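You operate a simulated robot arm through the tools that you are given. There is no shell and no other tool. Be economical: measure what you need, move in short steps, check, and stop when the job is done.

The job below is to be done with a simulated two-armed robot. You get a single attempt, and the scene is never put back.

Task
Take the blue bin on the shelf under the wooden bench and put it away on the top shelf of the trolley. Put the black felt pad on the top of the wooden bench away on the top of the crate table. Put the card sleeve marked "L3" from the packing bench top on the ledge beside the orange cover. Take the lamp marked "L1" from the packing bench top and leave it in the green tote. Do these in any order. Set down upright: black felt pad.

The check looks at the end state, three seconds after you hand in, the way a careful person would. Anything else that was tipped, shoved, dropped, spilled or broken makes it a failure. A push-on lid holds only when it is set on centred and level and pressed home; a screw cap is set on level and turned clockwise until tight.

Robot
Two 7-joint arms with fingered hands on one trunk, on a base that drives. Base frame: it is fixed to the floor where the robot stands at the start and does not move with it; the origin is under the middle of the robot, x ahead of it, y to its left, z up; the surface under the hand at the start is at about z = 86. Units: cm, degrees, N and s.
The left shoulder is at the start at [7, 15.7, 116.4], the right one opposite. With the tool pointing down near the work surface each hand reaches from about 32 to 90 cm from the robot's upright axis, wherever it stands, measured 20 degrees to its own side. Places, roughly: black felt pad (5x4x4 cm) [40, -10, 90]; blue bin [50, 0, 50]; card sleeve [-675, 225, 100]; green tote [-600, -25, 25]; lamp [-700, 250, 100]; ledge beside the orange cover (15x25 cm) [-482, 8, 74]; top of the crate table [-770, -440, 90]; top shelf of the trolley [20, -410, 90]. Payload 5 kg a hand.
Tool frame (each hand has its own): the origin (TCP) lies between the finger pads and is the grasp point; the fingertips stand 3.1 cm ahead of it; z points along the fingers, y is the line along which they close. The gripper opens to 15.6 cm. The gripper's body begins 8.8 cm behind the TCP. The gripper is a hand of 4 fingers: y runs from the thumb to the fingers, the wrist lies at [0, 0, -24.9] in the tool frame, and closing takes about 1.5 s.
Orientation is that of the tool frame in the base frame, as a unit quaternion [w, x, y, z]. With the fingers straight down and closing along the base's y, the tool's x points along the base's -x, its y along +y and its z along -z.

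Tools
- The arms move only by the tool step_arm. It takes "left_plan", "right_plan" or both (then of equal length, played together; a hand with none holds still); each is a list of rows, each a list of 3 entries, a list of its own where there are three numbers: the turn, a rotation vector about the tool's x, y, z in units of 8 degrees (1.0 is 8 degrees), then the shift along the tool's x, y, z in units of 25 mm (1.0 is 25 mm), then the opening, from 0 (shut) to 1 (fully open). In form: [[[ax, ay, az], [tx, ty, tz], grip], ...]. A call has 1 to 20 rows; each row shifts and turns the commanded pose from where the row before left it, along the tool's axes as they then stand. A call with a number of a shift or a turn outside -1 to 1 is refused whole. Rows are played at 5 a second. More than 5 cm and 8.6 degrees between two rows, or a gripper value outside its range, and nothing of the call is played. Where a pose cannot be reached the arm comes as near as it can. A force on the tool above 40 N (or 10 N above the force at the start of the call, whichever is more), or a blocked arm, ends the call early, and 0.2 s more pass. Each finger travels about 10.8 cm/s and halts on what it meets, pressing with about 27 N; the grip force reading is that of the motor and also rises with nothing between the fingers. The clock runs only during rows and for 0.2 s after the last one: add rows that do not move to give the fingers time. It gives the time, the measured TCP pose, the force on the tool (base axes), the opening and the grip force at its end, in the units of the frame above (readings bear some noise), with the torque about the TCP (base axes, N m) and any sound that the robot's microphone picked up.
- Cameras (640 x 400 px; columns grow to the right, rows downward): "scene" is now at [12.49, 0.02, 137.16]; the picture's right is [0.01, -1.00, 0.00], its down [-0.76, -0.01, -0.65] and it looks along [0.65, 0.01, -0.76] (base axes); focal length 251 px, centre (320, 200). "left" rides on the left gripper at [-7.2, 0.2, -11.1] in its tool frame; the picture's right is [-0.02, -1.00, 0.00], its down [0.84, -0.02, -0.54] and it looks along [0.54, -0.01, 0.84] (tool axes); focal length 234 px, centre (320, 200). "right" rides on the right gripper at [7.2, 0.2, -11.1] in its tool frame; the picture's right is [-0.02, 1.00, 0.00], its down [-0.84, -0.02, -0.54] and it looks along [-0.54, -0.01, 0.84] (tool axes); focal length 234 px, centre (320, 200). There is no depth. A picture from a camera that has moved, and an enlarged one, comes with that camera's place and axes in the base frame and with its lens.
- grab_frame(camera): a new picture of that camera. The clock stands still meanwhile.
- raise_lower(by): slides the trunk up (or, below 0, down) by that many cm; the arms and the scene camera ride with it, the base frame stays. It gives what a move gives, with no picture.
- roll_base(legs): drives the robot by 1 to 6 legs, each [ahead, turn to the left] in cm and degrees, along the robot's own axes; the way and the turn of a leg run together, so that a leg with both is an arc; at most 150 cm and 180 degrees a leg. The arms and the cameras ride along, it lands a little off, and it stops where it bumps. It gives what a move gives.
- set_grasp(shape, hand): the hand has 4 fingers and takes this shape, open, in about a second: jaw (thumb against the fingers, like two jaws); tri (thumb and two fingers); tip (a fingertip pinch); poke (one finger out to press); point (the index stretched); flat (the hand flat); cup (the hand cupped); fist (a fist). The gripper value then closes the fingers along that shape, each until it touches; the sizes above hold for jaw. It gives what a move gives, with no picture.
- aim_head(pan, tilt): turns the head with the scene camera to pan (to the left, within 86 degrees either way) and tilt (down, from -29 to 69), counted from straight ahead of the robot. It gives what a move gives.
- close_up(camera, box): a new picture of the part [left, top, right, bottom] of that camera's present view, enlarged. The clock stands still meanwhile.
- finish_job(): hands the job in; it is judged then, once.

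Go step by step. Nothing tells you exact positions but the pictures and the camera data: compare them with the known pose of the tool, close in by small moves and look again before you grip or let go. The budget is 165 turns and 138 pictures, counting those below and the enlarged ones. Unless the task says otherwise, let go and move clear before handing in, and close with one line.

The tools are called after ">>>" as name(argument=value, ...) on one line, values as JSON. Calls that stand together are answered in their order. step_arm: Moves the arms, as the interface text tells. Its arguments: {"type":"object","properties":{"left_plan":{"type":"array","items":{"type":"array"}},"right_plan":{"type":"array","items":{"type":"array"}}},"required":[]} The other tools are called the same way: raise_lower (by) slides the trunk up or down; set_grasp (shape, hand) gives the hand a shape; roll_base (legs) drives the base; aim_head (pan, tilt) turns the head that bears the scene camera; grab_frame (camera) takes a picture; close_up (camera, box) takes an enlarged picture of a part of a camera's view; finish_job () hands the job in.

At the start:

```text
clock: 0.0
left_eef_pos: [53.79, 17.67, 113.3]
left_tcp_rot: [0.0, -0.001, 1.0, 0.0]
left_force: [0.2, 0.5, 0.0]
left_wrist_torque: [-0.02, -0.02, 0.02]
left_finger_gap: 15.58
left_finger_force: 0.1
left_shape: jaw
right_eef_pos: [45.89, -27.42, 114.1]
right_tcp_rot: [-0.001, 0.0, 1.0, 0.0]
right_force: [0.3, 0.0, 0.8]
right_wrist_torque: [-0.02, -0.03, 0.04]
right_finger_gap: 15.61
right_finger_force: 0.0
right_shape: jaw
trunk travel left (down, up): [-55.0, 39.0]
robot x, y, heading: [0.37, 0.09, 0.2]
head pan, tilt: [0.8, 49.7]
```

scene: 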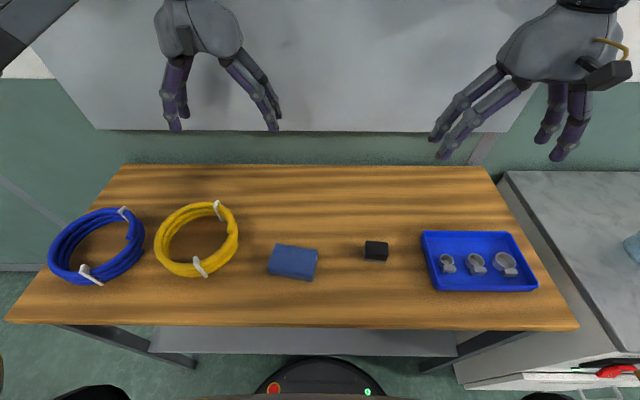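
right: 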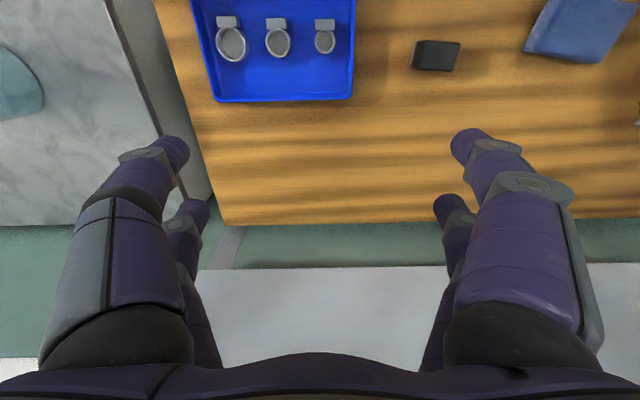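
left: 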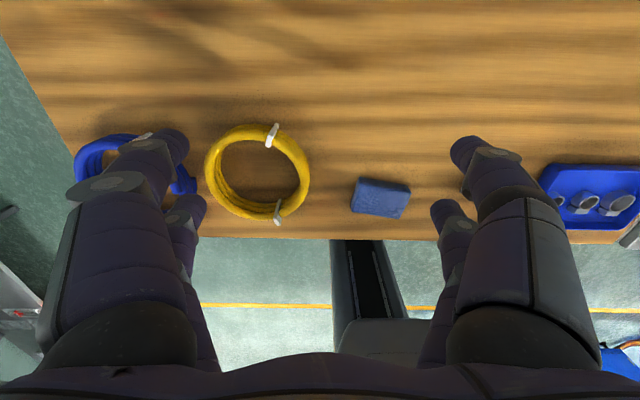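

The bench top shows the black pad near [40, -12, 88], with a blue tray to its right. I'll look closely at the pad before I move the right hand.

>>> close_up(camera="scene", box=[330, 220, 430, 282])

>>> close_up(camera="right", box=[390, 20, 490, 82])

```text
6.40 times, centred on (380, 251) of scene
camera zoom: at [12.49, 0.02, 137.16], right [0.01, -1.0, 0.0], down [-0.76, -0.01, -0.65], along [0.65, 0.01, -0.76], focal length 1608 px, centre (-64, -126)
```

zoom: 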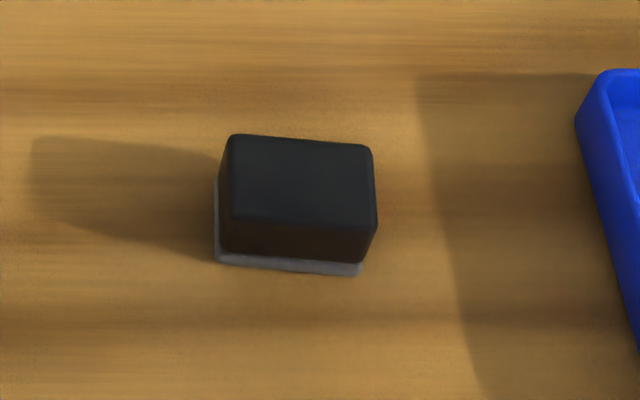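

```text
6.40 times, centred on (440, 51) of right
camera zoom: at [38.54, -27.23, 125.32], right [0.02, 1.0, 0.0], down [0.84, -0.02, 0.54], along [0.54, -0.01, -0.84], focal length 1499 px, centre (-448, 1154)
```

zoom: 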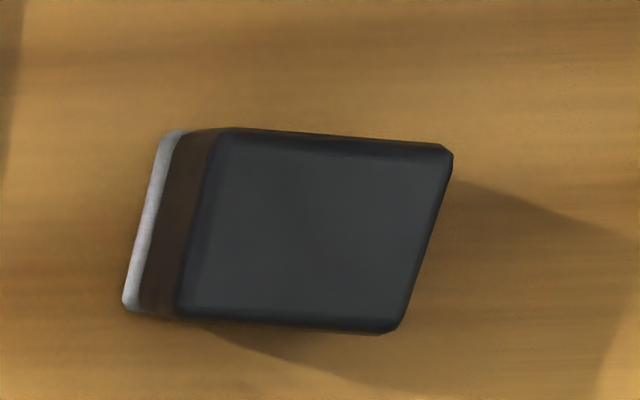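

The pad is about [39.9, -11.8], long side along y and almost square to the axes. I'll bring the right hand above it with the fingers part closed.

>>> step_arm(right_plan=[[[0, 0, 0], [0.343, 0.891, 0.9], 0.6], [[0, 0, 0], [0.343, 0.891, 0.9], 0.6], [[0, 0, 0], [0.343, 0.891, 0.9], 0.6], [[0, 0, 0], [0.343, 0.891, 0.9], 0.6], [[0, 0, 0], [0.343, 0.891, 0.9], 0.6], [[0, 0, 0], [0.343, 0.891, 0.9], 0.6], [[0, 0, 0], [0.343, 0.891, 0.9], 0.6], [[0, 0, 0], [0, 0, 0], 0.6], [[0, 0, 0], [0, 0, 0], 0.6]])

>>> grab_frame(camera="right")

>>> grab_frame(camera="scene")

```text
clock: 2.0
left_eef_pos: [53.82, 17.9, 113.47]
left_tcp_rot: [0.0, -0.001, 1.0, 0.0]
left_force: [0.0, 0.6, 0.2]
left_wrist_torque: [0.06, 0.02, 0.02]
left_finger_gap: 15.61
left_finger_force: 0.0
left_shape: jaw
right_eef_pos: [40.07, -11.77, 98.31]
right_tcp_rot: [0.0, 0.0, 1.0, 0.0]
right_force: [0.4, -0.7, 0.1]
right_wrist_torque: [0.01, 0.03, 0.0]
right_finger_gap: 9.43
right_finger_force: 0.1
right_shape: jaw
trunk travel left (down, up): [-55.0, 39.0]
robot x, y, heading: [0.06, -0.12, 0.2]
head pan, tilt: [0.8, 49.7]
```

```text
132 pictures are left
camera right: at [32.69, -11.51, 109.57], right [0.02, 1.0, 0.0], down [0.84, -0.02, 0.54], along [0.54, -0.01, -0.84], focal length 234 px, centre (320, 200)
```

right: 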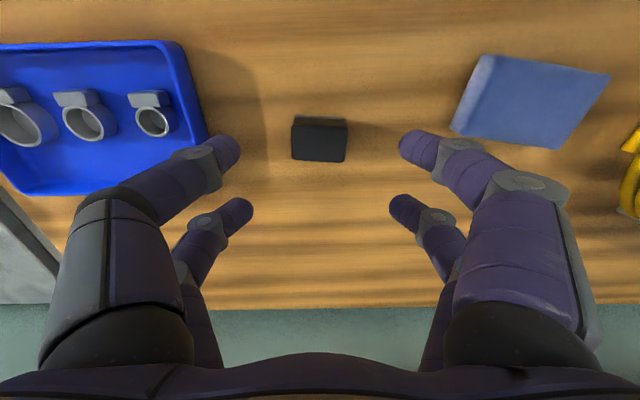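

```text
131 pictures are left
camera scene: at [12.52, 0.03, 137.15], right [0.01, -1.0, 0.0], down [-0.76, -0.01, -0.65], along [0.65, 0.01, -0.76], focal length 251 px, centre (320, 200)
```

scene: 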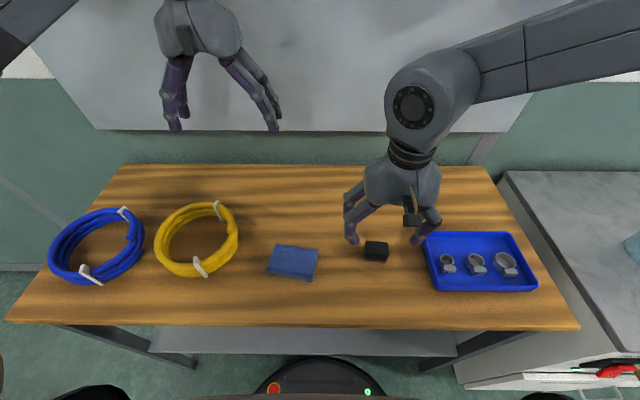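

The pad sits right between the fingers. I'll lower the hand to z≈90 and close it.

>>> step_arm(right_plan=[[[0, 0, 0], [0.05, 0, 0.7], 0.6], [[0, 0, 0], [0.05, 0, 0.7], 0.6], [[0, 0, 0], [0, 0, 0.7], 0.6], [[0, 0, 0], [0, 0, 0.6], 0.6], [[0, 0, 0], [0, 0, 0.5], 0.6], [[0, 0, 0], [0, 0, 0], 0.6], [[0, 0, 0], [0, 0, 0], 0.2], [[0, 0, 0], [0, 0, 0], 0.1], [[0, 0, 0], [0, 0, 0], 0.0], [[0, 0, 0], [0, 0, 0], 0.0], [[0, 0, 0], [0, 0, 0], 0.0]])

>>> grab_frame(camera="right")

```text
clock: 4.4
left_eef_pos: [53.76, 17.7, 113.42]
left_tcp_rot: [0.0, -0.001, 1.0, 0.0]
left_force: [0.6, -0.5, 0.6]
left_wrist_torque: [0.04, -0.02, 0.01]
left_finger_gap: 15.6
left_finger_force: 0.1
left_shape: jaw
right_eef_pos: [39.75, -11.85, 90.45]
right_tcp_rot: [0.0, 0.001, 1.0, 0.0]
right_force: [-0.2, -0.1, 1.1]
right_wrist_torque: [-0.01, 0.0, -0.01]
right_finger_gap: 2.3
right_finger_force: 27.3
right_shape: jaw
trunk travel left (down, up): [-55.0, 39.0]
robot x, y, heading: [-0.07, 0.03, -0.1]
head pan, tilt: [0.8, 49.7]
```

```text
130 pictures are left
camera right: at [32.37, -11.49, 101.57], right [0.02, 1.0, 0.0], down [0.84, -0.02, 0.54], along [0.54, -0.01, -0.84], focal length 234 px, centre (320, 200)
```

right: 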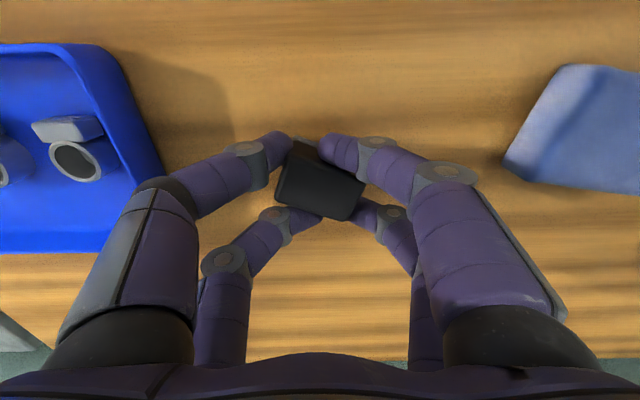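

The pad turned somewhat in the closing. I'll lift it a little and look at how it is held.

>>> step_arm(right_plan=[[[0, 0, 0], [0, 0, -0.8], 0.0], [[0, 0, 0], [0, 0, -0.8], 0.0], [[0, 0, 0], [0, 0, 0], 0.0]])

>>> close_up(camera="right", box=[220, 110, 420, 235])

>>> close_up(camera="scene", box=[320, 180, 440, 255])

```text
clock: 5.2
left_eef_pos: [53.83, 17.66, 113.47]
left_tcp_rot: [0.0, 0.0, 1.0, 0.0]
left_force: [0.2, 0.4, -0.2]
left_wrist_torque: [0.01, 0.03, 0.0]
left_finger_gap: 15.59
left_finger_force: 0.1
left_shape: jaw
right_eef_pos: [39.76, -11.77, 94.46]
right_tcp_rot: [0.0, 0.0, 1.0, 0.0]
right_force: [-0.3, 0.6, -0.3]
right_wrist_torque: [0.0, 0.02, 0.0]
right_finger_gap: 2.24
right_finger_force: 27.2
right_shape: jaw
trunk travel left (down, up): [-55.0, 39.0]
robot x, y, heading: [-0.38, 0.17, 0.2]
head pan, tilt: [0.8, 49.7]
```

```text
3.20 times, centred on (320, 172) of right
camera zoom: at [32.45, -11.5, 105.59], right [0.02, 1.0, 0.0], down [0.84, -0.02, 0.54], along [0.54, -0.01, -0.84], focal length 749 px, centre (320, 288)
```

zoom: 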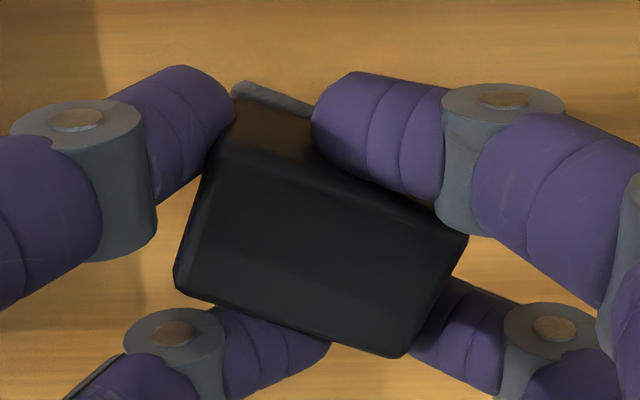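

```text
5.33 times, centred on (380, 218) of scene
camera zoom: at [12.55, 0.02, 137.15], right [0.01, -1.0, 0.0], down [-0.76, -0.01, -0.65], along [0.65, 0.01, -0.76], focal length 1340 px, centre (0, 107)
```

zoom: 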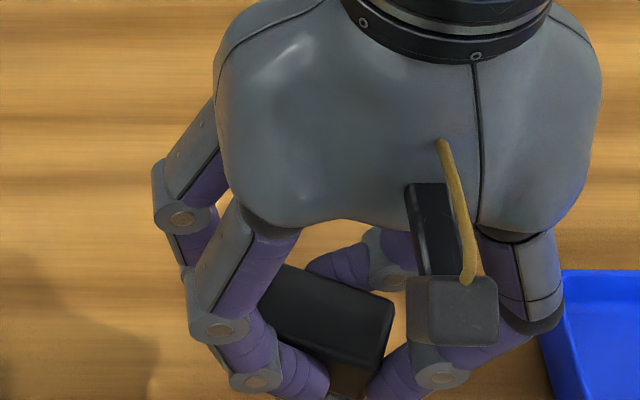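

The pad seems level and firmly held at its corners. I'll lift it clear, then back away from the bench after looking around.

>>> step_arm(right_plan=[[[0, 0, 0], [0, 0, -1], 0.0], [[0, 0, 0], [0, 0, -1], 0.0], [[0, 0, 0], [0, 0, -1], 0.0], [[0, 0, 0], [0, -0.6, -1], 0.0], [[0, 0, 0], [0, -0.8, -1], 0.0], [[0, 0, 0], [0, -1, -1], 0.0], [[0, 0, 0], [0, -1, 0], 0.0], [[0, 0, 0], [0, -1, 0], 0.0]])

>>> aim_head(pan=-80, tilt=20)

>>> grab_frame(camera="scene")

>>> aim_head(pan=80, tilt=20)

>>> grab_frame(camera="scene")

```text
clock: 7.0
left_eef_pos: [53.75, 17.61, 113.6]
left_tcp_rot: [0.0, -0.002, 1.0, 0.0]
left_force: [-0.2, 0.1, 0.1]
left_wrist_torque: [0.05, -0.02, -0.01]
left_finger_gap: 15.57
left_finger_force: 0.0
left_shape: jaw
right_eef_pos: [39.91, -23.1, 109.49]
right_tcp_rot: [0.0, 0.001, 1.0, -0.001]
right_force: [0.2, 0.4, -1.1]
right_wrist_torque: [0.05, 0.0, 0.0]
right_finger_gap: 2.22
right_finger_force: 26.9
right_shape: jaw
trunk travel left (down, up): [-55.0, 39.0]
robot x, y, heading: [0.03, -0.21, -0.4]
head pan, tilt: [0.8, 49.7]
```

```text
clock: 8.5
left_eef_pos: [53.77, 17.77, 113.49]
left_tcp_rot: [0.0, 0.0, 1.0, 0.0]
left_force: [0.2, -0.7, -0.4]
left_wrist_torque: [0.04, -0.01, -0.02]
left_finger_gap: 15.6
left_finger_force: 0.0
left_shape: jaw
right_eef_pos: [39.86, -22.84, 109.37]
right_tcp_rot: [0.0, -0.001, 1.0, 0.0]
right_force: [-0.1, 1.3, -0.4]
right_wrist_torque: [0.01, 0.01, 0.0]
right_finger_gap: 2.22
right_finger_force: 26.6
right_shape: jaw
trunk travel left (down, up): [-55.0, 39.0]
robot x, y, heading: [0.13, -0.24, 0.1]
head pan, tilt: [-80.0, 20.0]
```

```text
127 pictures are left
camera scene: at [6.38, -9.26, 141.67], right [-0.98, -0.17, 0.0], down [-0.06, 0.34, -0.94], along [0.16, -0.93, -0.34], focal length 251 px, centre (320, 200)
```

scene: 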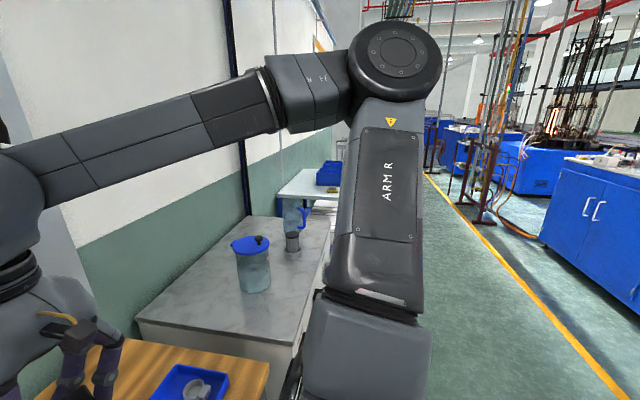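

```text
clock: 11.0
left_eef_pos: [53.77, 17.8, 113.43]
left_tcp_rot: [0.001, -0.002, 1.0, 0.0]
left_force: [-0.2, 0.4, 0.0]
left_wrist_torque: [0.01, -0.01, -0.01]
left_finger_gap: 15.62
left_finger_force: 0.1
left_shape: jaw
right_eef_pos: [39.97, -22.86, 109.28]
right_tcp_rot: [0.0, -0.001, 1.0, 0.0]
right_force: [-0.2, 1.3, -0.6]
right_wrist_torque: [-0.01, 0.01, -0.04]
right_finger_gap: 2.2
right_finger_force: 27.0
right_shape: jaw
trunk travel left (down, up): [-55.0, 39.0]
robot x, y, heading: [-0.33, 0.11, -0.3]
head pan, tilt: [80.0, 20.0]
```

```text
126 pictures are left
camera scene: at [6.38, 9.09, 141.67], right [0.98, -0.17, 0.0], down [-0.06, -0.34, -0.94], along [0.16, 0.93, -0.34], focal length 251 px, centre (320, 200)
```

scene: 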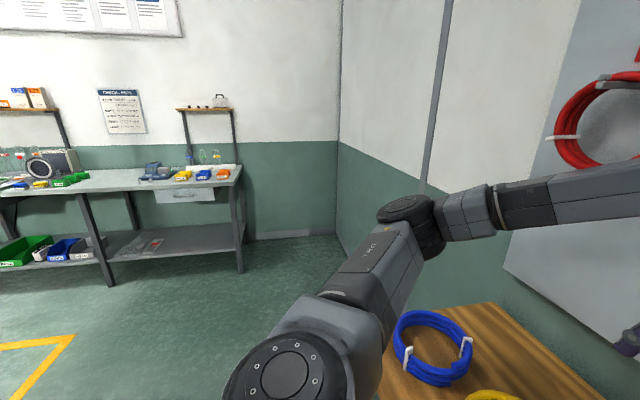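

The floor beside us looks open; I'll back away about 65 cm from the bench, then drop the trunk to look under it.

>>> roll_base(legs=[[-65, 0]])

>>> raise_lower(by=-40)

>>> aim_head(pan=0, tilt=30)

>>> grab_frame(camera="scene")

```text
clock: 14.6
left_eef_pos: [-10.91, 17.93, 113.44]
left_tcp_rot: [0.0, -0.003, 1.0, 0.0]
left_force: [-1.2, -0.5, -0.8]
left_wrist_torque: [0.01, 0.01, -0.01]
left_finger_gap: 15.59
left_finger_force: 0.0
left_shape: jaw
right_eef_pos: [-24.64, -22.81, 109.3]
right_tcp_rot: [0.0, -0.001, 1.0, 0.0]
right_force: [0.6, 0.3, 0.3]
right_wrist_torque: [0.03, -0.04, -0.02]
right_finger_gap: 2.24
right_finger_force: 26.9
right_shape: jaw
trunk travel left (down, up): [-55.0, 39.0]
robot x, y, heading: [-64.66, -0.12, 0.3]
head pan, tilt: [80.0, 20.0]
```

```text
clock: 18.4
left_eef_pos: [-10.83, 17.93, 73.55]
left_tcp_rot: [0.0, -0.003, 1.0, 0.0]
left_force: [-0.3, 0.1, -0.7]
left_wrist_torque: [0.0, 0.02, 0.0]
left_finger_gap: 15.58
left_finger_force: 0.1
left_shape: jaw
right_eef_pos: [-24.66, -23.02, 69.37]
right_tcp_rot: [0.0, -0.001, 1.0, 0.0]
right_force: [0.5, -0.6, 0.0]
right_wrist_torque: [-0.03, 0.0, -0.02]
right_finger_gap: 2.21
right_finger_force: 27.1
right_shape: jaw
trunk travel left (down, up): [-15.0, 79.0]
robot x, y, heading: [-64.95, -0.33, 0.1]
head pan, tilt: [80.0, 20.0]
```

```text
clock: 20.0
left_eef_pos: [-10.94, 17.74, 73.48]
left_tcp_rot: [0.0, -0.002, 1.0, 0.0]
left_force: [-0.1, 0.0, -0.1]
left_wrist_torque: [0.0, -0.03, -0.01]
left_finger_gap: 15.6
left_finger_force: 0.0
left_shape: jaw
right_eef_pos: [-24.69, -22.91, 69.42]
right_tcp_rot: [-0.001, -0.002, 1.0, 0.0]
right_force: [0.1, 0.5, -0.3]
right_wrist_torque: [-0.01, 0.01, 0.01]
right_finger_gap: 2.22
right_finger_force: 27.1
right_shape: jaw
trunk travel left (down, up): [-15.0, 79.0]
robot x, y, heading: [-64.49, -0.27, 0.2]
head pan, tilt: [0.0, 30.0]
```

```text
125 pictures are left
camera scene: at [-50.81, -0.14, 100.07], right [0.0, -1.0, 0.0], down [-0.5, 0.0, -0.87], along [0.87, 0.0, -0.5], focal length 251 px, centre (320, 200)
```

scene: 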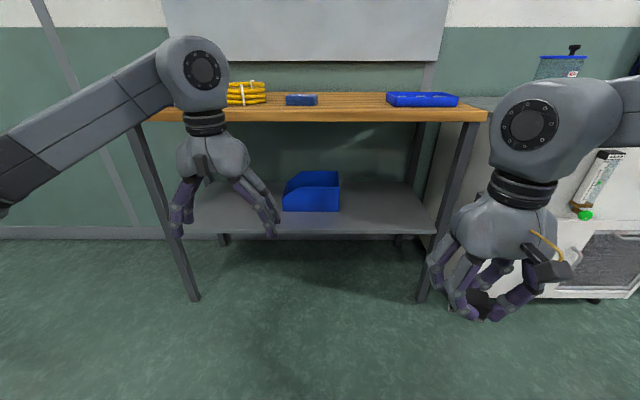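

The blue bin is on the low shelf, seen side-on with its scooped front to the left. I'll zoom in on it.

>>> close_up(camera="scene", box=[240, 150, 400, 250])

```text
4.00 times, centred on (320, 200) of scene
camera zoom: at [-50.81, -0.14, 100.07], right [0.0, -1.0, 0.0], down [-0.5, 0.0, -0.87], along [0.87, 0.0, -0.5], focal length 1005 px, centre (320, 200)
```

zoom: 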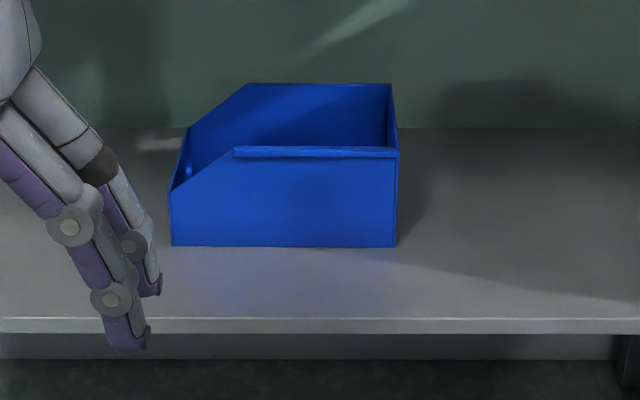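

The bin is about 25 cm long (y −8.5 to 16.5), 17 cm deep (x 43–60), rim near z 52, and the bench underside is at about z 83. I'll lower the trunk fully and turn the left hand so it can reach in under the bench and pinch the bin's near wall.

>>> raise_lower(by=-14.5)

>>> step_arm(left_plan=[[[0, 0, 1], [0, 0, 0], 1], [[0, 0, 1], [0, 0, 0], 1], [[0, 0, 1], [0, 0, 0], 1], [[0, 0, 1], [0, 0, 0], 1], [[0, 0, 1], [0, 0, 0], 1], [[0, 0, 1], [0, 0, 0], 1], [[0, 0, 1], [0, 0, 0], 1], [[0, 0, 1], [0, 0, 0], 1], [[0, 0, 1], [0, 0, 0], 1], [[0, 0, 1], [0, 0, 0], 1], [[0, 0, 1], [0, 0, 0], 1], [[0, 0, 0.25], [0, 0, 0], 1], [[-1, 0, 0], [0, 0, 0], 1], [[-1, 0, 0], [0, 0, 0], 1], [[-1, 0, 0], [0, 0, 0], 1], [[-1, 0, 0], [0, 0, 0], 1], [[-1, 0, 0], [0, 0, 0], 1], [[-1, 0, 0], [0, 0, 0], 1], [[0, 0, 0], [0, 0, 0], 1]])

>>> grab_frame(camera="scene")

>>> grab_frame(camera="left")

```text
clock: 21.7
left_eef_pos: [-10.8, 17.88, 59.02]
left_tcp_rot: [0.001, -0.002, 1.0, -0.001]
left_force: [0.1, 0.3, 0.1]
left_wrist_torque: [0.02, 0.01, 0.02]
left_finger_gap: 15.58
left_finger_force: 0.1
left_shape: jaw
right_eef_pos: [-24.68, -22.94, 54.92]
right_tcp_rot: [0.0, -0.001, 1.0, 0.0]
right_force: [0.4, 0.6, -0.3]
right_wrist_torque: [-0.01, -0.02, -0.01]
right_finger_gap: 2.25
right_finger_force: 26.7
right_shape: jaw
trunk travel left (down, up): [-0.5, 93.5]
robot x, y, heading: [-64.48, -0.08, 0.4]
head pan, tilt: [0.0, 30.0]
```

```text
clock: 25.7
left_eef_pos: [-10.93, 17.86, 59.01]
left_tcp_rot: [0.287, 0.643, 0.648, 0.29]
left_force: [0.1, -0.5, -0.1]
left_wrist_torque: [0.02, -0.01, 0.0]
left_finger_gap: 15.58
left_finger_force: 0.0
left_shape: jaw
right_eef_pos: [-24.67, -22.77, 54.97]
right_tcp_rot: [-0.001, -0.002, 1.0, 0.001]
right_force: [0.1, -0.5, 0.3]
right_wrist_torque: [0.03, 0.03, 0.01]
right_finger_gap: 2.22
right_finger_force: 26.7
right_shape: jaw
trunk travel left (down, up): [-0.5, 93.5]
robot x, y, heading: [-64.9, -0.19, 0.3]
head pan, tilt: [0.0, 30.0]
```

```text
123 pictures are left
camera scene: at [-50.82, -0.14, 85.57], right [0.0, -1.0, 0.0], down [-0.5, 0.0, -0.87], along [0.87, 0.0, -0.5], focal length 251 px, centre (320, 200)
```

scene: 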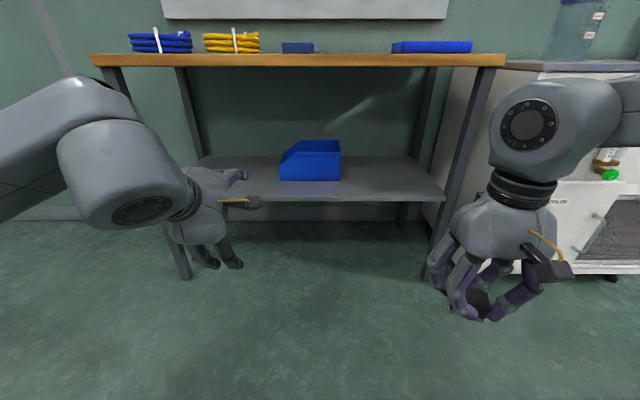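

```text
122 pictures are left
camera left: at [-19.08, 10.6, 66.49], right [-0.67, -0.03, -0.74], down [-0.42, 0.84, 0.35], along [0.61, 0.55, -0.57], focal length 234 px, centre (320, 200)
```

left: 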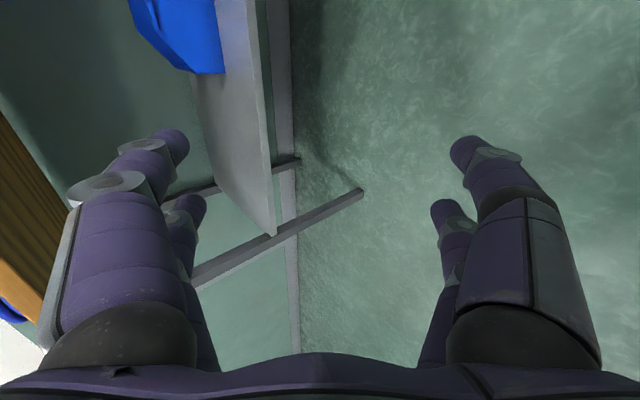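

The hand is tilted about 48° as wanted. I'll zoom on the bin from this lower height so I can triangulate it.

>>> close_up(camera="scene", box=[240, 120, 400, 220])

```text
4.00 times, centred on (320, 170) of scene
camera zoom: at [-50.82, -0.14, 85.57], right [0.0, -1.0, 0.0], down [-0.5, 0.0, -0.87], along [0.87, 0.0, -0.5], focal length 1005 px, centre (320, 320)
```

zoom: 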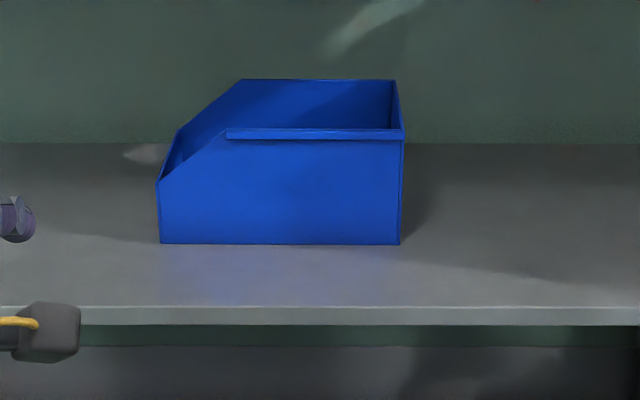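

Triangulation puts the bin at x 40–55.5, y −8 to 16, z 42–54.3, with the shelf's front edge at x≈28. I'll set the left hand's reach and height, then drive forward part way and look.

>>> step_arm(left_plan=[[[0, 0, 0], [-0.795, 0.082, 0.465], 0.9], [[0, 0, 0], [-0.795, 0.082, 0.465], 0.9], [[0, 0, 0], [-0.795, 0.082, 0.465], 0.9], [[0, 0, 0], [-0.795, 0.082, 0.465], 0.9], [[0, 0, 0], [-0.795, 0.082, 0.465], 0.9], [[0, 0, 0], [-0.795, 0.082, 0.465], 0.9], [[0, 0, 0], [-0.795, 0.082, 0.465], 0.9], [[0, 0, 0], [-0.795, 0.082, 0.465], 0.9], [[0, 0, 0], [0, 0, 0], 0.9], [[0, 0, 0], [0, 0, 0], 0.9]])

>>> roll_base(legs=[[26, 0]])

>>> grab_frame(camera="scene")

>>> grab_frame(camera="left")

```text
clock: 27.9
left_eef_pos: [-2.66, 2.03, 54.02]
left_tcp_rot: [0.287, 0.645, 0.647, 0.288]
left_force: [0.5, -0.6, -0.7]
left_wrist_torque: [0.01, -0.01, 0.02]
left_finger_gap: 14.06
left_finger_force: 0.0
left_shape: jaw
right_eef_pos: [-24.68, -22.99, 55.0]
right_tcp_rot: [0.0, -0.002, 1.0, 0.001]
right_force: [-0.1, -0.4, -0.3]
right_wrist_torque: [-0.01, 0.03, -0.01]
right_finger_gap: 2.24
right_finger_force: 26.7
right_shape: jaw
trunk travel left (down, up): [-0.5, 93.5]
robot x, y, heading: [-64.43, -0.18, 0.3]
head pan, tilt: [0.0, 30.0]
```

```text
clock: 29.8
left_eef_pos: [23.7, 1.88, 54.01]
left_tcp_rot: [0.288, 0.645, 0.647, 0.288]
left_force: [-0.3, 0.0, -0.2]
left_wrist_torque: [0.01, 0.01, -0.01]
left_finger_gap: 14.07
left_finger_force: 0.0
left_shape: jaw
right_eef_pos: [1.71, -22.98, 54.92]
right_tcp_rot: [0.0, 0.0, 1.0, 0.0]
right_force: [0.1, 0.2, -0.8]
right_wrist_torque: [-0.02, 0.01, 0.04]
right_finger_gap: 2.23
right_finger_force: 27.1
right_shape: jaw
trunk travel left (down, up): [-0.5, 93.5]
robot x, y, heading: [-38.2, 0.08, 0.1]
head pan, tilt: [0.0, 30.0]
```

```text
120 pictures are left
camera scene: at [-24.39, -0.13, 85.57], right [0.0, -1.0, 0.0], down [-0.5, 0.0, -0.87], along [0.87, 0.0, -0.5], focal length 251 px, centre (320, 200)
```

scene: 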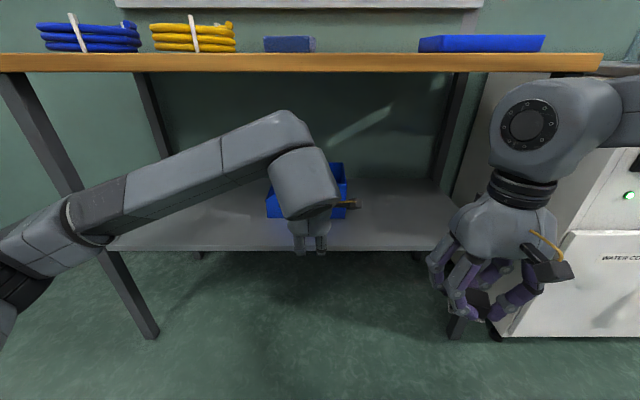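

```text
119 pictures are left
camera left: at [15.48, -5.32, 61.54], right [-0.67, -0.03, -0.74], down [-0.42, 0.84, 0.35], along [0.61, 0.55, -0.57], focal length 234 px, centre (320, 200)
```

left: 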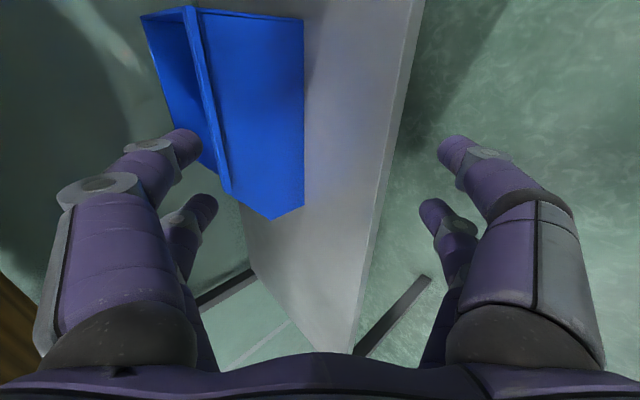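

The inner fingers are lined up to pass over the near rim, with the thumb in front. I'll draw the right hand back a little to keep it clear of the bench, then advance 13 cm.

>>> step_arm(right_plan=[[[0, 0, 0], [0.9, -0.3, 0], 0], [[0, 0, 0], [0.9, -0.3, 0], 0], [[0, 0, 0], [0.8, -0.2, 0], 0], [[0, 0, 0], [0, 0, 0], 0]])

>>> roll_base(legs=[[13, 0]])

>>> grab_frame(camera="scene")

>>> grab_frame(camera="left")

```text
clock: 30.8
left_eef_pos: [23.67, 2.01, 54.05]
left_tcp_rot: [0.288, 0.645, 0.646, 0.288]
left_force: [0.4, 0.4, -0.4]
left_wrist_torque: [-0.03, 0.01, 0.0]
left_finger_gap: 14.09
left_finger_force: 0.1
left_shape: jaw
right_eef_pos: [-4.81, -24.77, 55.05]
right_tcp_rot: [0.0, 0.001, 1.0, 0.0]
right_force: [-0.4, 0.5, -0.5]
right_wrist_torque: [0.03, 0.01, -0.01]
right_finger_gap: 2.23
right_finger_force: 27.1
right_shape: jaw
trunk travel left (down, up): [-0.5, 93.5]
robot x, y, heading: [-37.92, 0.02, 0.2]
head pan, tilt: [0.0, 30.0]
```

```text
clock: 32.0
left_eef_pos: [36.69, 2.09, 54.06]
left_tcp_rot: [0.287, 0.645, 0.647, 0.288]
left_force: [0.1, -0.2, 0.0]
left_wrist_torque: [0.01, 0.02, -0.01]
left_finger_gap: 14.06
left_finger_force: 0.1
left_shape: jaw
right_eef_pos: [8.28, -24.72, 55.09]
right_tcp_rot: [0.0, -0.001, 1.0, 0.0]
right_force: [-0.2, -0.5, -1.2]
right_wrist_torque: [-0.03, 0.01, -0.03]
right_finger_gap: 2.23
right_finger_force: 26.4
right_shape: jaw
trunk travel left (down, up): [-0.5, 93.5]
robot x, y, heading: [-24.65, 0.29, 0.5]
head pan, tilt: [0.0, 30.0]
```

```text
118 pictures are left
camera scene: at [-11.34, -0.1, 85.56], right [0.0, -1.0, 0.0], down [-0.5, 0.0, -0.87], along [0.87, 0.0, -0.5], focal length 251 px, centre (320, 200)
```

scene: 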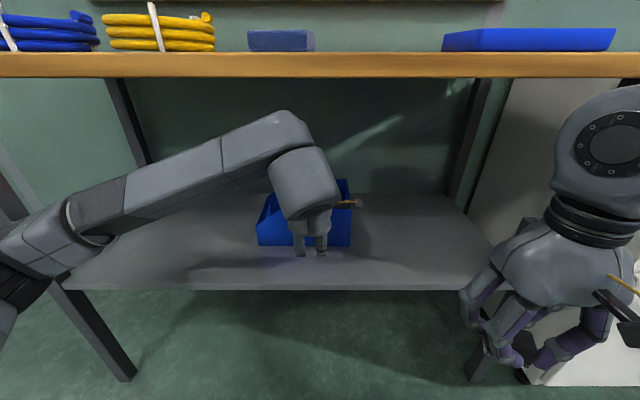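

```text
117 pictures are left
camera left: at [28.53, -5.26, 61.54], right [-0.67, -0.03, -0.74], down [-0.42, 0.84, 0.35], along [0.61, 0.55, -0.57], focal length 234 px, centre (320, 200)
```

left: 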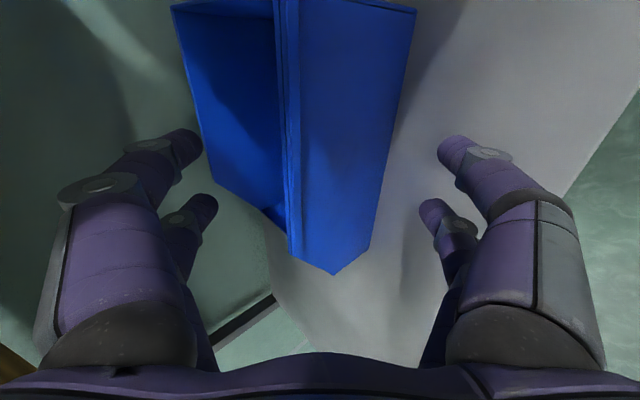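

The wall lies between thumb and fingers with the full-height rim spanning them. I'll lower slightly, steepen the hand to about 30° from vertical, and check.

>>> step_arm(left_plan=[[[0, 0, 0], [0, 0.07, 0.83], 0.9], [[0, 0, 0], [0, 0.07, 0.83], 0.9], [[0.75, 0, 0], [0, 0, 0], 0.9], [[0.75, 0, 0], [0, 0, 0], 0.9], [[0.75, 0, 0], [0, 0, 0], 0.9], [[0, 0, 0], [0, 0, 0], 0.9]])

>>> grab_frame(camera="left")

>>> grab_frame(camera="scene")

```text
clock: 33.4
left_eef_pos: [40.1, 2.12, 51.43]
left_tcp_rot: [0.183, 0.682, 0.684, 0.182]
left_force: [0.1, -0.3, 0.5]
left_wrist_torque: [0.02, -0.05, 0.0]
left_finger_gap: 14.04
left_finger_force: 0.0
left_shape: jaw
right_eef_pos: [8.23, -24.8, 55.05]
right_tcp_rot: [0.0, 0.0, 1.0, 0.0]
right_force: [0.2, -0.3, -0.4]
right_wrist_torque: [-0.01, 0.03, -0.01]
right_finger_gap: 2.22
right_finger_force: 27.3
right_shape: jaw
trunk travel left (down, up): [-0.5, 93.5]
robot x, y, heading: [-25.14, -0.03, 0.3]
head pan, tilt: [0.0, 30.0]
```

```text
116 pictures are left
camera left: at [34.61, -5.22, 61.16], right [-0.87, -0.03, -0.5], down [-0.29, 0.84, 0.46], along [0.41, 0.55, -0.73], focal length 234 px, centre (320, 200)
```

left: 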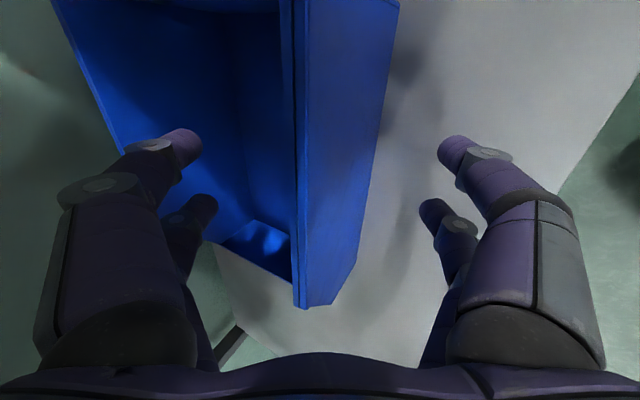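

```text
115 pictures are left
camera scene: at [-11.34, -0.1, 85.57], right [0.0, -1.0, 0.0], down [-0.5, 0.0, -0.87], along [0.87, 0.0, -0.5], focal length 251 px, centre (320, 200)
```

scene: 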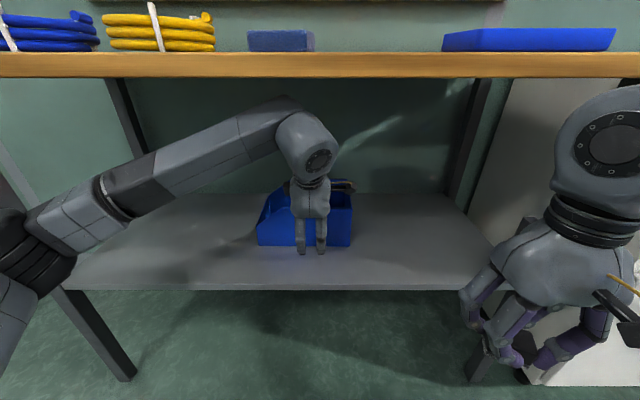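

The wall sits between the fingers, slightly toward the inner ones. I'll shift 0.6 cm and close.

>>> step_arm(left_plan=[[[0, 0, 0], [0, 0.25, 0], 0.9], [[0, 0, 0], [0, 0, 0], 0.5], [[0, 0, 0], [0, 0, 0], 0.3], [[0, 0, 0], [0, 0, 0], 0.15], [[0, 0, 0], [0, 0, 0], 0.0], [[0, 0, 0], [0, 0, 0], 0.0], [[0, 0, 0], [0, 0, 0], 0.0], [[0, 0, 0], [0, 0, 0], 0.0], [[0, 0, 0], [0, 0, 0], 0.0]])

>>> grab_frame(camera="left")

```text
clock: 35.4
left_eef_pos: [40.62, 2.0, 51.8]
left_tcp_rot: [0.184, 0.682, 0.684, 0.183]
left_force: [0.0, -0.1, -2.6]
left_wrist_torque: [-0.01, 0.26, 0.01]
left_finger_gap: 0.09
left_finger_force: 26.4
left_shape: jaw
right_eef_pos: [8.24, -24.8, 54.98]
right_tcp_rot: [0.0, 0.0, 1.0, 0.0]
right_force: [-0.6, -0.1, -0.3]
right_wrist_torque: [0.01, -0.02, 0.02]
right_finger_gap: 2.22
right_finger_force: 27.0
right_shape: jaw
trunk travel left (down, up): [-0.5, 93.5]
robot x, y, heading: [-25.25, -0.18, 0.1]
head pan, tilt: [0.0, 30.0]
```

```text
114 pictures are left
camera left: at [35.14, -5.18, 61.47], right [-0.87, -0.03, -0.5], down [-0.29, 0.84, 0.46], along [0.41, 0.55, -0.73], focal length 234 px, centre (320, 200)
```

left: 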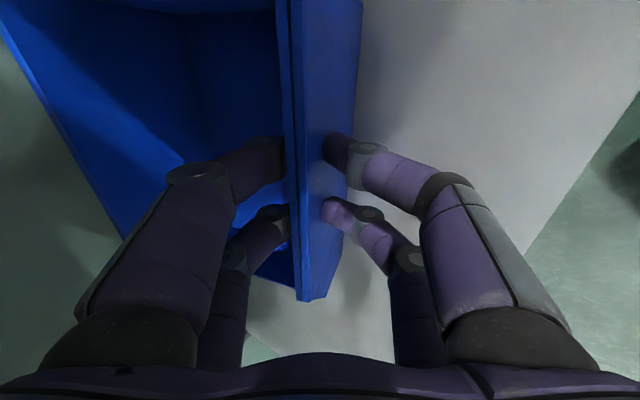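

The wall is pinched from both sides. I'll lift 2 cm slowly and read the load.

>>> step_arm(left_plan=[[[0, 0, 0], [0, 0.1, -0.17], 0.0], [[0, 0, 0], [0, 0.1, -0.17], 0.0], [[0, 0, 0], [0, 0.1, -0.17], 0.0], [[0, 0, 0], [0, 0.1, -0.17], 0.0], [[0, 0, 0], [0, 0, 0], 0.0], [[0, 0, 0], [0, 0, 0], 0.0]])

>>> grab_frame(camera="left")

>>> grab_frame(camera="scene")

```text
clock: 36.8
left_eef_pos: [40.56, 2.02, 53.74]
left_tcp_rot: [0.182, 0.682, 0.684, 0.183]
left_force: [0.0, -0.2, -1.4]
left_wrist_torque: [-0.05, 0.26, 0.03]
left_finger_gap: 0.06
left_finger_force: 27.1
left_shape: jaw
right_eef_pos: [8.22, -24.8, 55.11]
right_tcp_rot: [0.0, -0.001, 1.0, 0.0]
right_force: [0.4, 0.5, -0.9]
right_wrist_torque: [0.0, 0.01, 0.0]
right_finger_gap: 2.21
right_finger_force: 26.9
right_shape: jaw
trunk travel left (down, up): [-0.5, 93.5]
robot x, y, heading: [-24.99, 0.03, 0.1]
head pan, tilt: [0.0, 30.0]
```

```text
113 pictures are left
camera left: at [35.17, -5.21, 63.41], right [-0.87, -0.03, -0.5], down [-0.29, 0.84, 0.46], along [0.41, 0.55, -0.73], focal length 234 px, centre (320, 200)
```

left: 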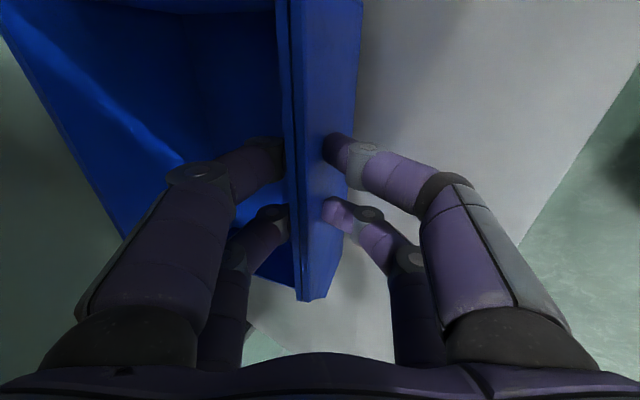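

```text
112 pictures are left
camera scene: at [-11.32, -0.1, 85.56], right [0.0, -1.0, 0.0], down [-0.5, 0.0, -0.87], along [0.87, 0.0, -0.5], focal length 251 px, centre (320, 200)
```

scene: 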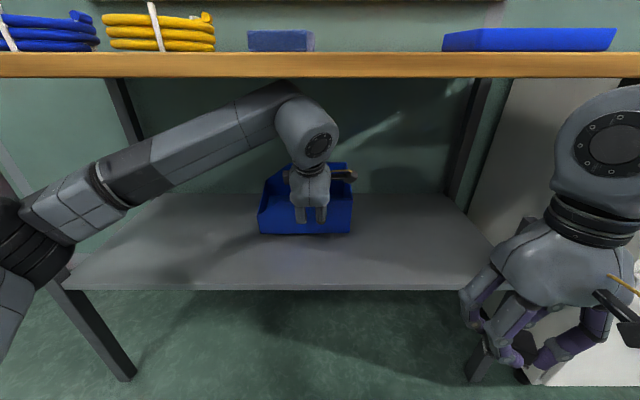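

The bin is light (about 2 N) and hangs level. I'll back straight out from under the bench.

>>> roll_base(legs=[[-70, 0]])

>>> grab_frame(camera="scene")

```text
clock: 40.6
left_eef_pos: [-28.38, 2.01, 53.73]
left_tcp_rot: [0.182, 0.681, 0.686, 0.183]
left_force: [0.1, 0.2, -2.9]
left_wrist_torque: [-0.07, 0.24, 0.0]
left_finger_gap: 0.08
left_finger_force: 26.7
left_shape: jaw
right_eef_pos: [-60.9, -25.0, 55.07]
right_tcp_rot: [-0.001, -0.002, 1.0, 0.0]
right_force: [0.4, 0.5, 0.1]
right_wrist_torque: [0.02, 0.01, 0.01]
right_finger_gap: 2.24
right_finger_force: 27.8
right_shape: jaw
trunk travel left (down, up): [-0.5, 93.5]
robot x, y, heading: [-94.36, -0.46, 0.3]
head pan, tilt: [0.0, 30.0]
```

```text
111 pictures are left
camera scene: at [-80.54, -0.29, 85.56], right [0.01, -1.0, 0.0], down [-0.5, 0.0, -0.87], along [0.87, 0.0, -0.5], focal length 251 px, centre (320, 200)
```

scene: 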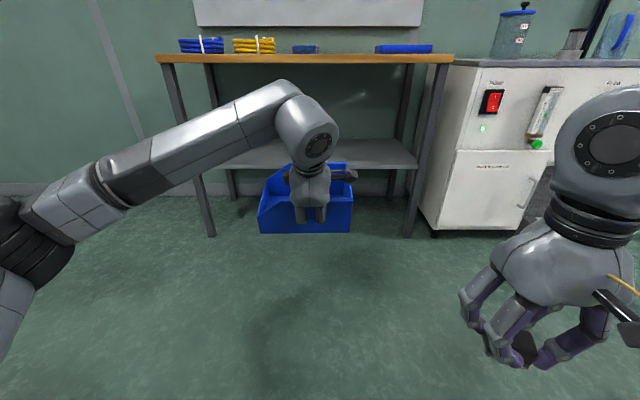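

Clear of the bench. I'll raise the trunk to carry height and turn right toward the trolley.

>>> raise_lower(by=60)

>>> roll_base(legs=[[0, -90]])

>>> grab_frame(camera="scene")

```text
refused: 60 is not a number from -40 to 40
```

```text
clock: 44.8
left_eef_pos: [-91.56, -66.03, 53.8]
left_tcp_rot: [0.258, 0.966, 0.006, 0.002]
left_force: [-0.8, 0.1, -3.8]
left_wrist_torque: [0.29, 0.02, -0.03]
left_finger_gap: 0.08
left_finger_force: 26.1
left_shape: jaw
right_eef_pos: [-118.79, -33.88, 55.1]
right_tcp_rot: [0.0, 0.703, 0.711, 0.0]
right_force: [-0.1, 0.4, -0.1]
right_wrist_torque: [0.02, 0.0, 0.03]
right_finger_gap: 2.2
right_finger_force: 26.7
right_shape: jaw
trunk travel left (down, up): [-0.5, 93.5]
robot x, y, heading: [-94.23, -0.21, -89.1]
head pan, tilt: [0.0, 30.0]
```

```text
110 pictures are left
camera scene: at [-94.46, -14.43, 85.56], right [-1.0, -0.01, 0.0], down [-0.01, 0.5, -0.87], along [0.01, -0.87, -0.5], focal length 251 px, centre (320, 200)
```

scene: 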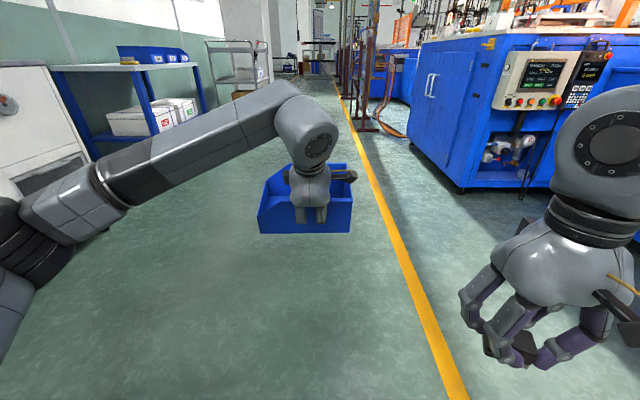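

I see the wire trolley ahead to the left near [20, −410]. I'll raise the trunk in two steps and drive along the aisle.

>>> raise_lower(by=40)

>>> raise_lower(by=20)

>>> roll_base(legs=[[140, 0], [130, 0]])

>>> aim_head(pan=40, tilt=25)

>>> grab_frame(camera="scene")

```text
clock: 48.7
left_eef_pos: [-91.58, -66.22, 93.8]
left_tcp_rot: [0.258, 0.966, 0.006, 0.001]
left_force: [0.1, -0.6, -2.4]
left_wrist_torque: [0.24, 0.03, 0.02]
left_finger_gap: 0.07
left_finger_force: 27.2
left_shape: jaw
right_eef_pos: [-118.79, -33.89, 95.1]
right_tcp_rot: [0.001, 0.704, 0.71, 0.0]
right_force: [-0.6, -0.1, -0.6]
right_wrist_torque: [0.0, 0.04, 0.02]
right_finger_gap: 2.22
right_finger_force: 26.9
right_shape: jaw
trunk travel left (down, up): [-40.5, 53.5]
robot x, y, heading: [-94.54, -0.02, -89.2]
head pan, tilt: [0.0, 30.0]
```

```text
clock: 50.8
left_eef_pos: [-91.66, -66.22, 113.58]
left_tcp_rot: [0.258, 0.966, 0.006, 0.002]
left_force: [0.4, -0.1, -2.9]
left_wrist_torque: [0.24, 0.04, 0.01]
left_finger_gap: 0.07
left_finger_force: 27.1
left_shape: jaw
right_eef_pos: [-118.8, -34.03, 115.06]
right_tcp_rot: [0.0, 0.703, 0.711, 0.0]
right_force: [-0.5, -0.3, 0.2]
right_wrist_torque: [0.05, 0.0, -0.02]
right_finger_gap: 2.22
right_finger_force: 26.6
right_shape: jaw
trunk travel left (down, up): [-60.5, 33.5]
robot x, y, heading: [-94.72, 0.14, -89.5]
head pan, tilt: [0.0, 30.0]
```

```text
clock: 64.2
left_eef_pos: [-88.94, -340.59, 113.74]
left_tcp_rot: [0.259, 0.966, 0.008, 0.003]
left_force: [0.1, 0.3, -2.3]
left_wrist_torque: [0.26, 0.03, 0.03]
left_finger_gap: 0.07
left_finger_force: 27.4
left_shape: jaw
right_eef_pos: [-116.12, -308.55, 115.03]
right_tcp_rot: [0.0, 0.702, 0.712, 0.0]
right_force: [-0.2, -0.1, -0.3]
right_wrist_torque: [-0.01, 0.0, -0.01]
right_finger_gap: 2.23
right_finger_force: 27.1
right_shape: jaw
trunk travel left (down, up): [-60.5, 33.5]
robot x, y, heading: [-91.98, -274.69, -89.1]
head pan, tilt: [0.0, 30.0]
```

```text
clock: 65.2
left_eef_pos: [-88.78, -340.52, 113.68]
left_tcp_rot: [0.259, 0.966, 0.009, 0.002]
left_force: [0.0, -0.1, -2.7]
left_wrist_torque: [0.24, 0.04, 0.04]
left_finger_gap: 0.05
left_finger_force: 27.1
left_shape: jaw
right_eef_pos: [-116.02, -308.66, 115.14]
right_tcp_rot: [0.0, 0.702, 0.713, 0.0]
right_force: [0.3, -0.3, -0.6]
right_wrist_torque: [0.0, -0.01, -0.01]
right_finger_gap: 2.21
right_finger_force: 27.4
right_shape: jaw
trunk travel left (down, up): [-60.5, 33.5]
robot x, y, heading: [-92.11, -275.05, -88.9]
head pan, tilt: [40.0, 25.0]
```

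```text
109 pictures are left
camera scene: at [-86.04, -286.97, 146.36], right [-0.76, -0.65, 0.0], down [-0.28, 0.32, -0.91], along [0.59, -0.68, -0.42], focal length 251 px, centre (320, 200)
```

scene: 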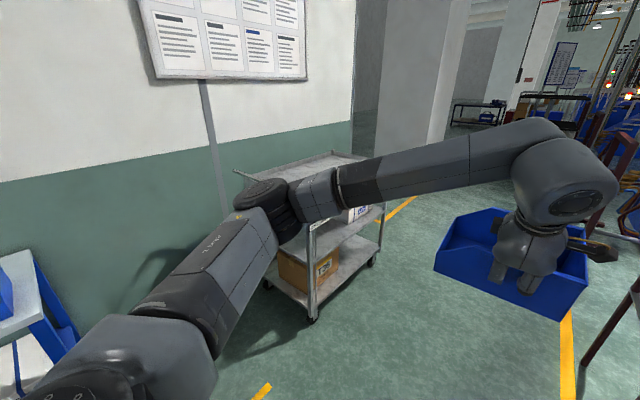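

The trolley's near side is at about x=−4, spanning y −374 to −454. Posts stand near x=−138, so I'll veer left as I advance and look again before turning in.

>>> roll_base(legs=[[0, 14], [80, 0]])

>>> aim_head(pan=50, tilt=35)

>>> grab_frame(camera="scene")

```text
clock: 70.3
left_eef_pos: [-53.04, -414.62, 113.65]
left_tcp_rot: [0.256, 0.958, 0.123, 0.033]
left_force: [0.3, 0.2, -2.9]
left_wrist_torque: [0.22, 0.08, 0.02]
left_finger_gap: 0.03
left_finger_force: 26.7
left_shape: jaw
right_eef_pos: [-87.12, -390.08, 115.11]
right_tcp_rot: [0.0, 0.611, 0.791, 0.0]
right_force: [-0.3, -0.2, -0.4]
right_wrist_torque: [0.01, -0.03, 0.0]
right_finger_gap: 2.18
right_finger_force: 26.9
right_shape: jaw
trunk travel left (down, up): [-60.5, 33.5]
robot x, y, heading: [-71.38, -351.53, -75.3]
head pan, tilt: [40.0, 25.0]
```

```text
clock: 71.1
left_eef_pos: [-53.07, -414.72, 113.74]
left_tcp_rot: [0.256, 0.958, 0.123, 0.033]
left_force: [-0.6, -0.4, -3.3]
left_wrist_torque: [0.22, 0.08, -0.05]
left_finger_gap: 0.03
left_finger_force: 27.2
left_shape: jaw
right_eef_pos: [-87.14, -390.12, 115.12]
right_tcp_rot: [0.0, 0.612, 0.791, 0.0]
right_force: [0.8, 0.4, -1.0]
right_wrist_torque: [0.0, 0.02, 0.01]
right_finger_gap: 2.23
right_finger_force: 27.5
right_shape: jaw
trunk travel left (down, up): [-60.5, 33.5]
robot x, y, heading: [-71.66, -351.6, -75.3]
head pan, tilt: [50.0, 35.0]
```

```text
108 pictures are left
camera scene: at [-62.59, -360.3, 144.79], right [-0.43, -0.9, 0.0], down [-0.52, 0.25, -0.82], along [0.74, -0.35, -0.57], focal length 251 px, centre (320, 200)
```

scene: 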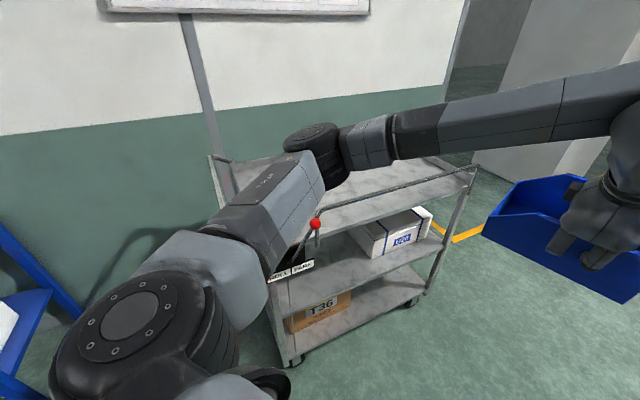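

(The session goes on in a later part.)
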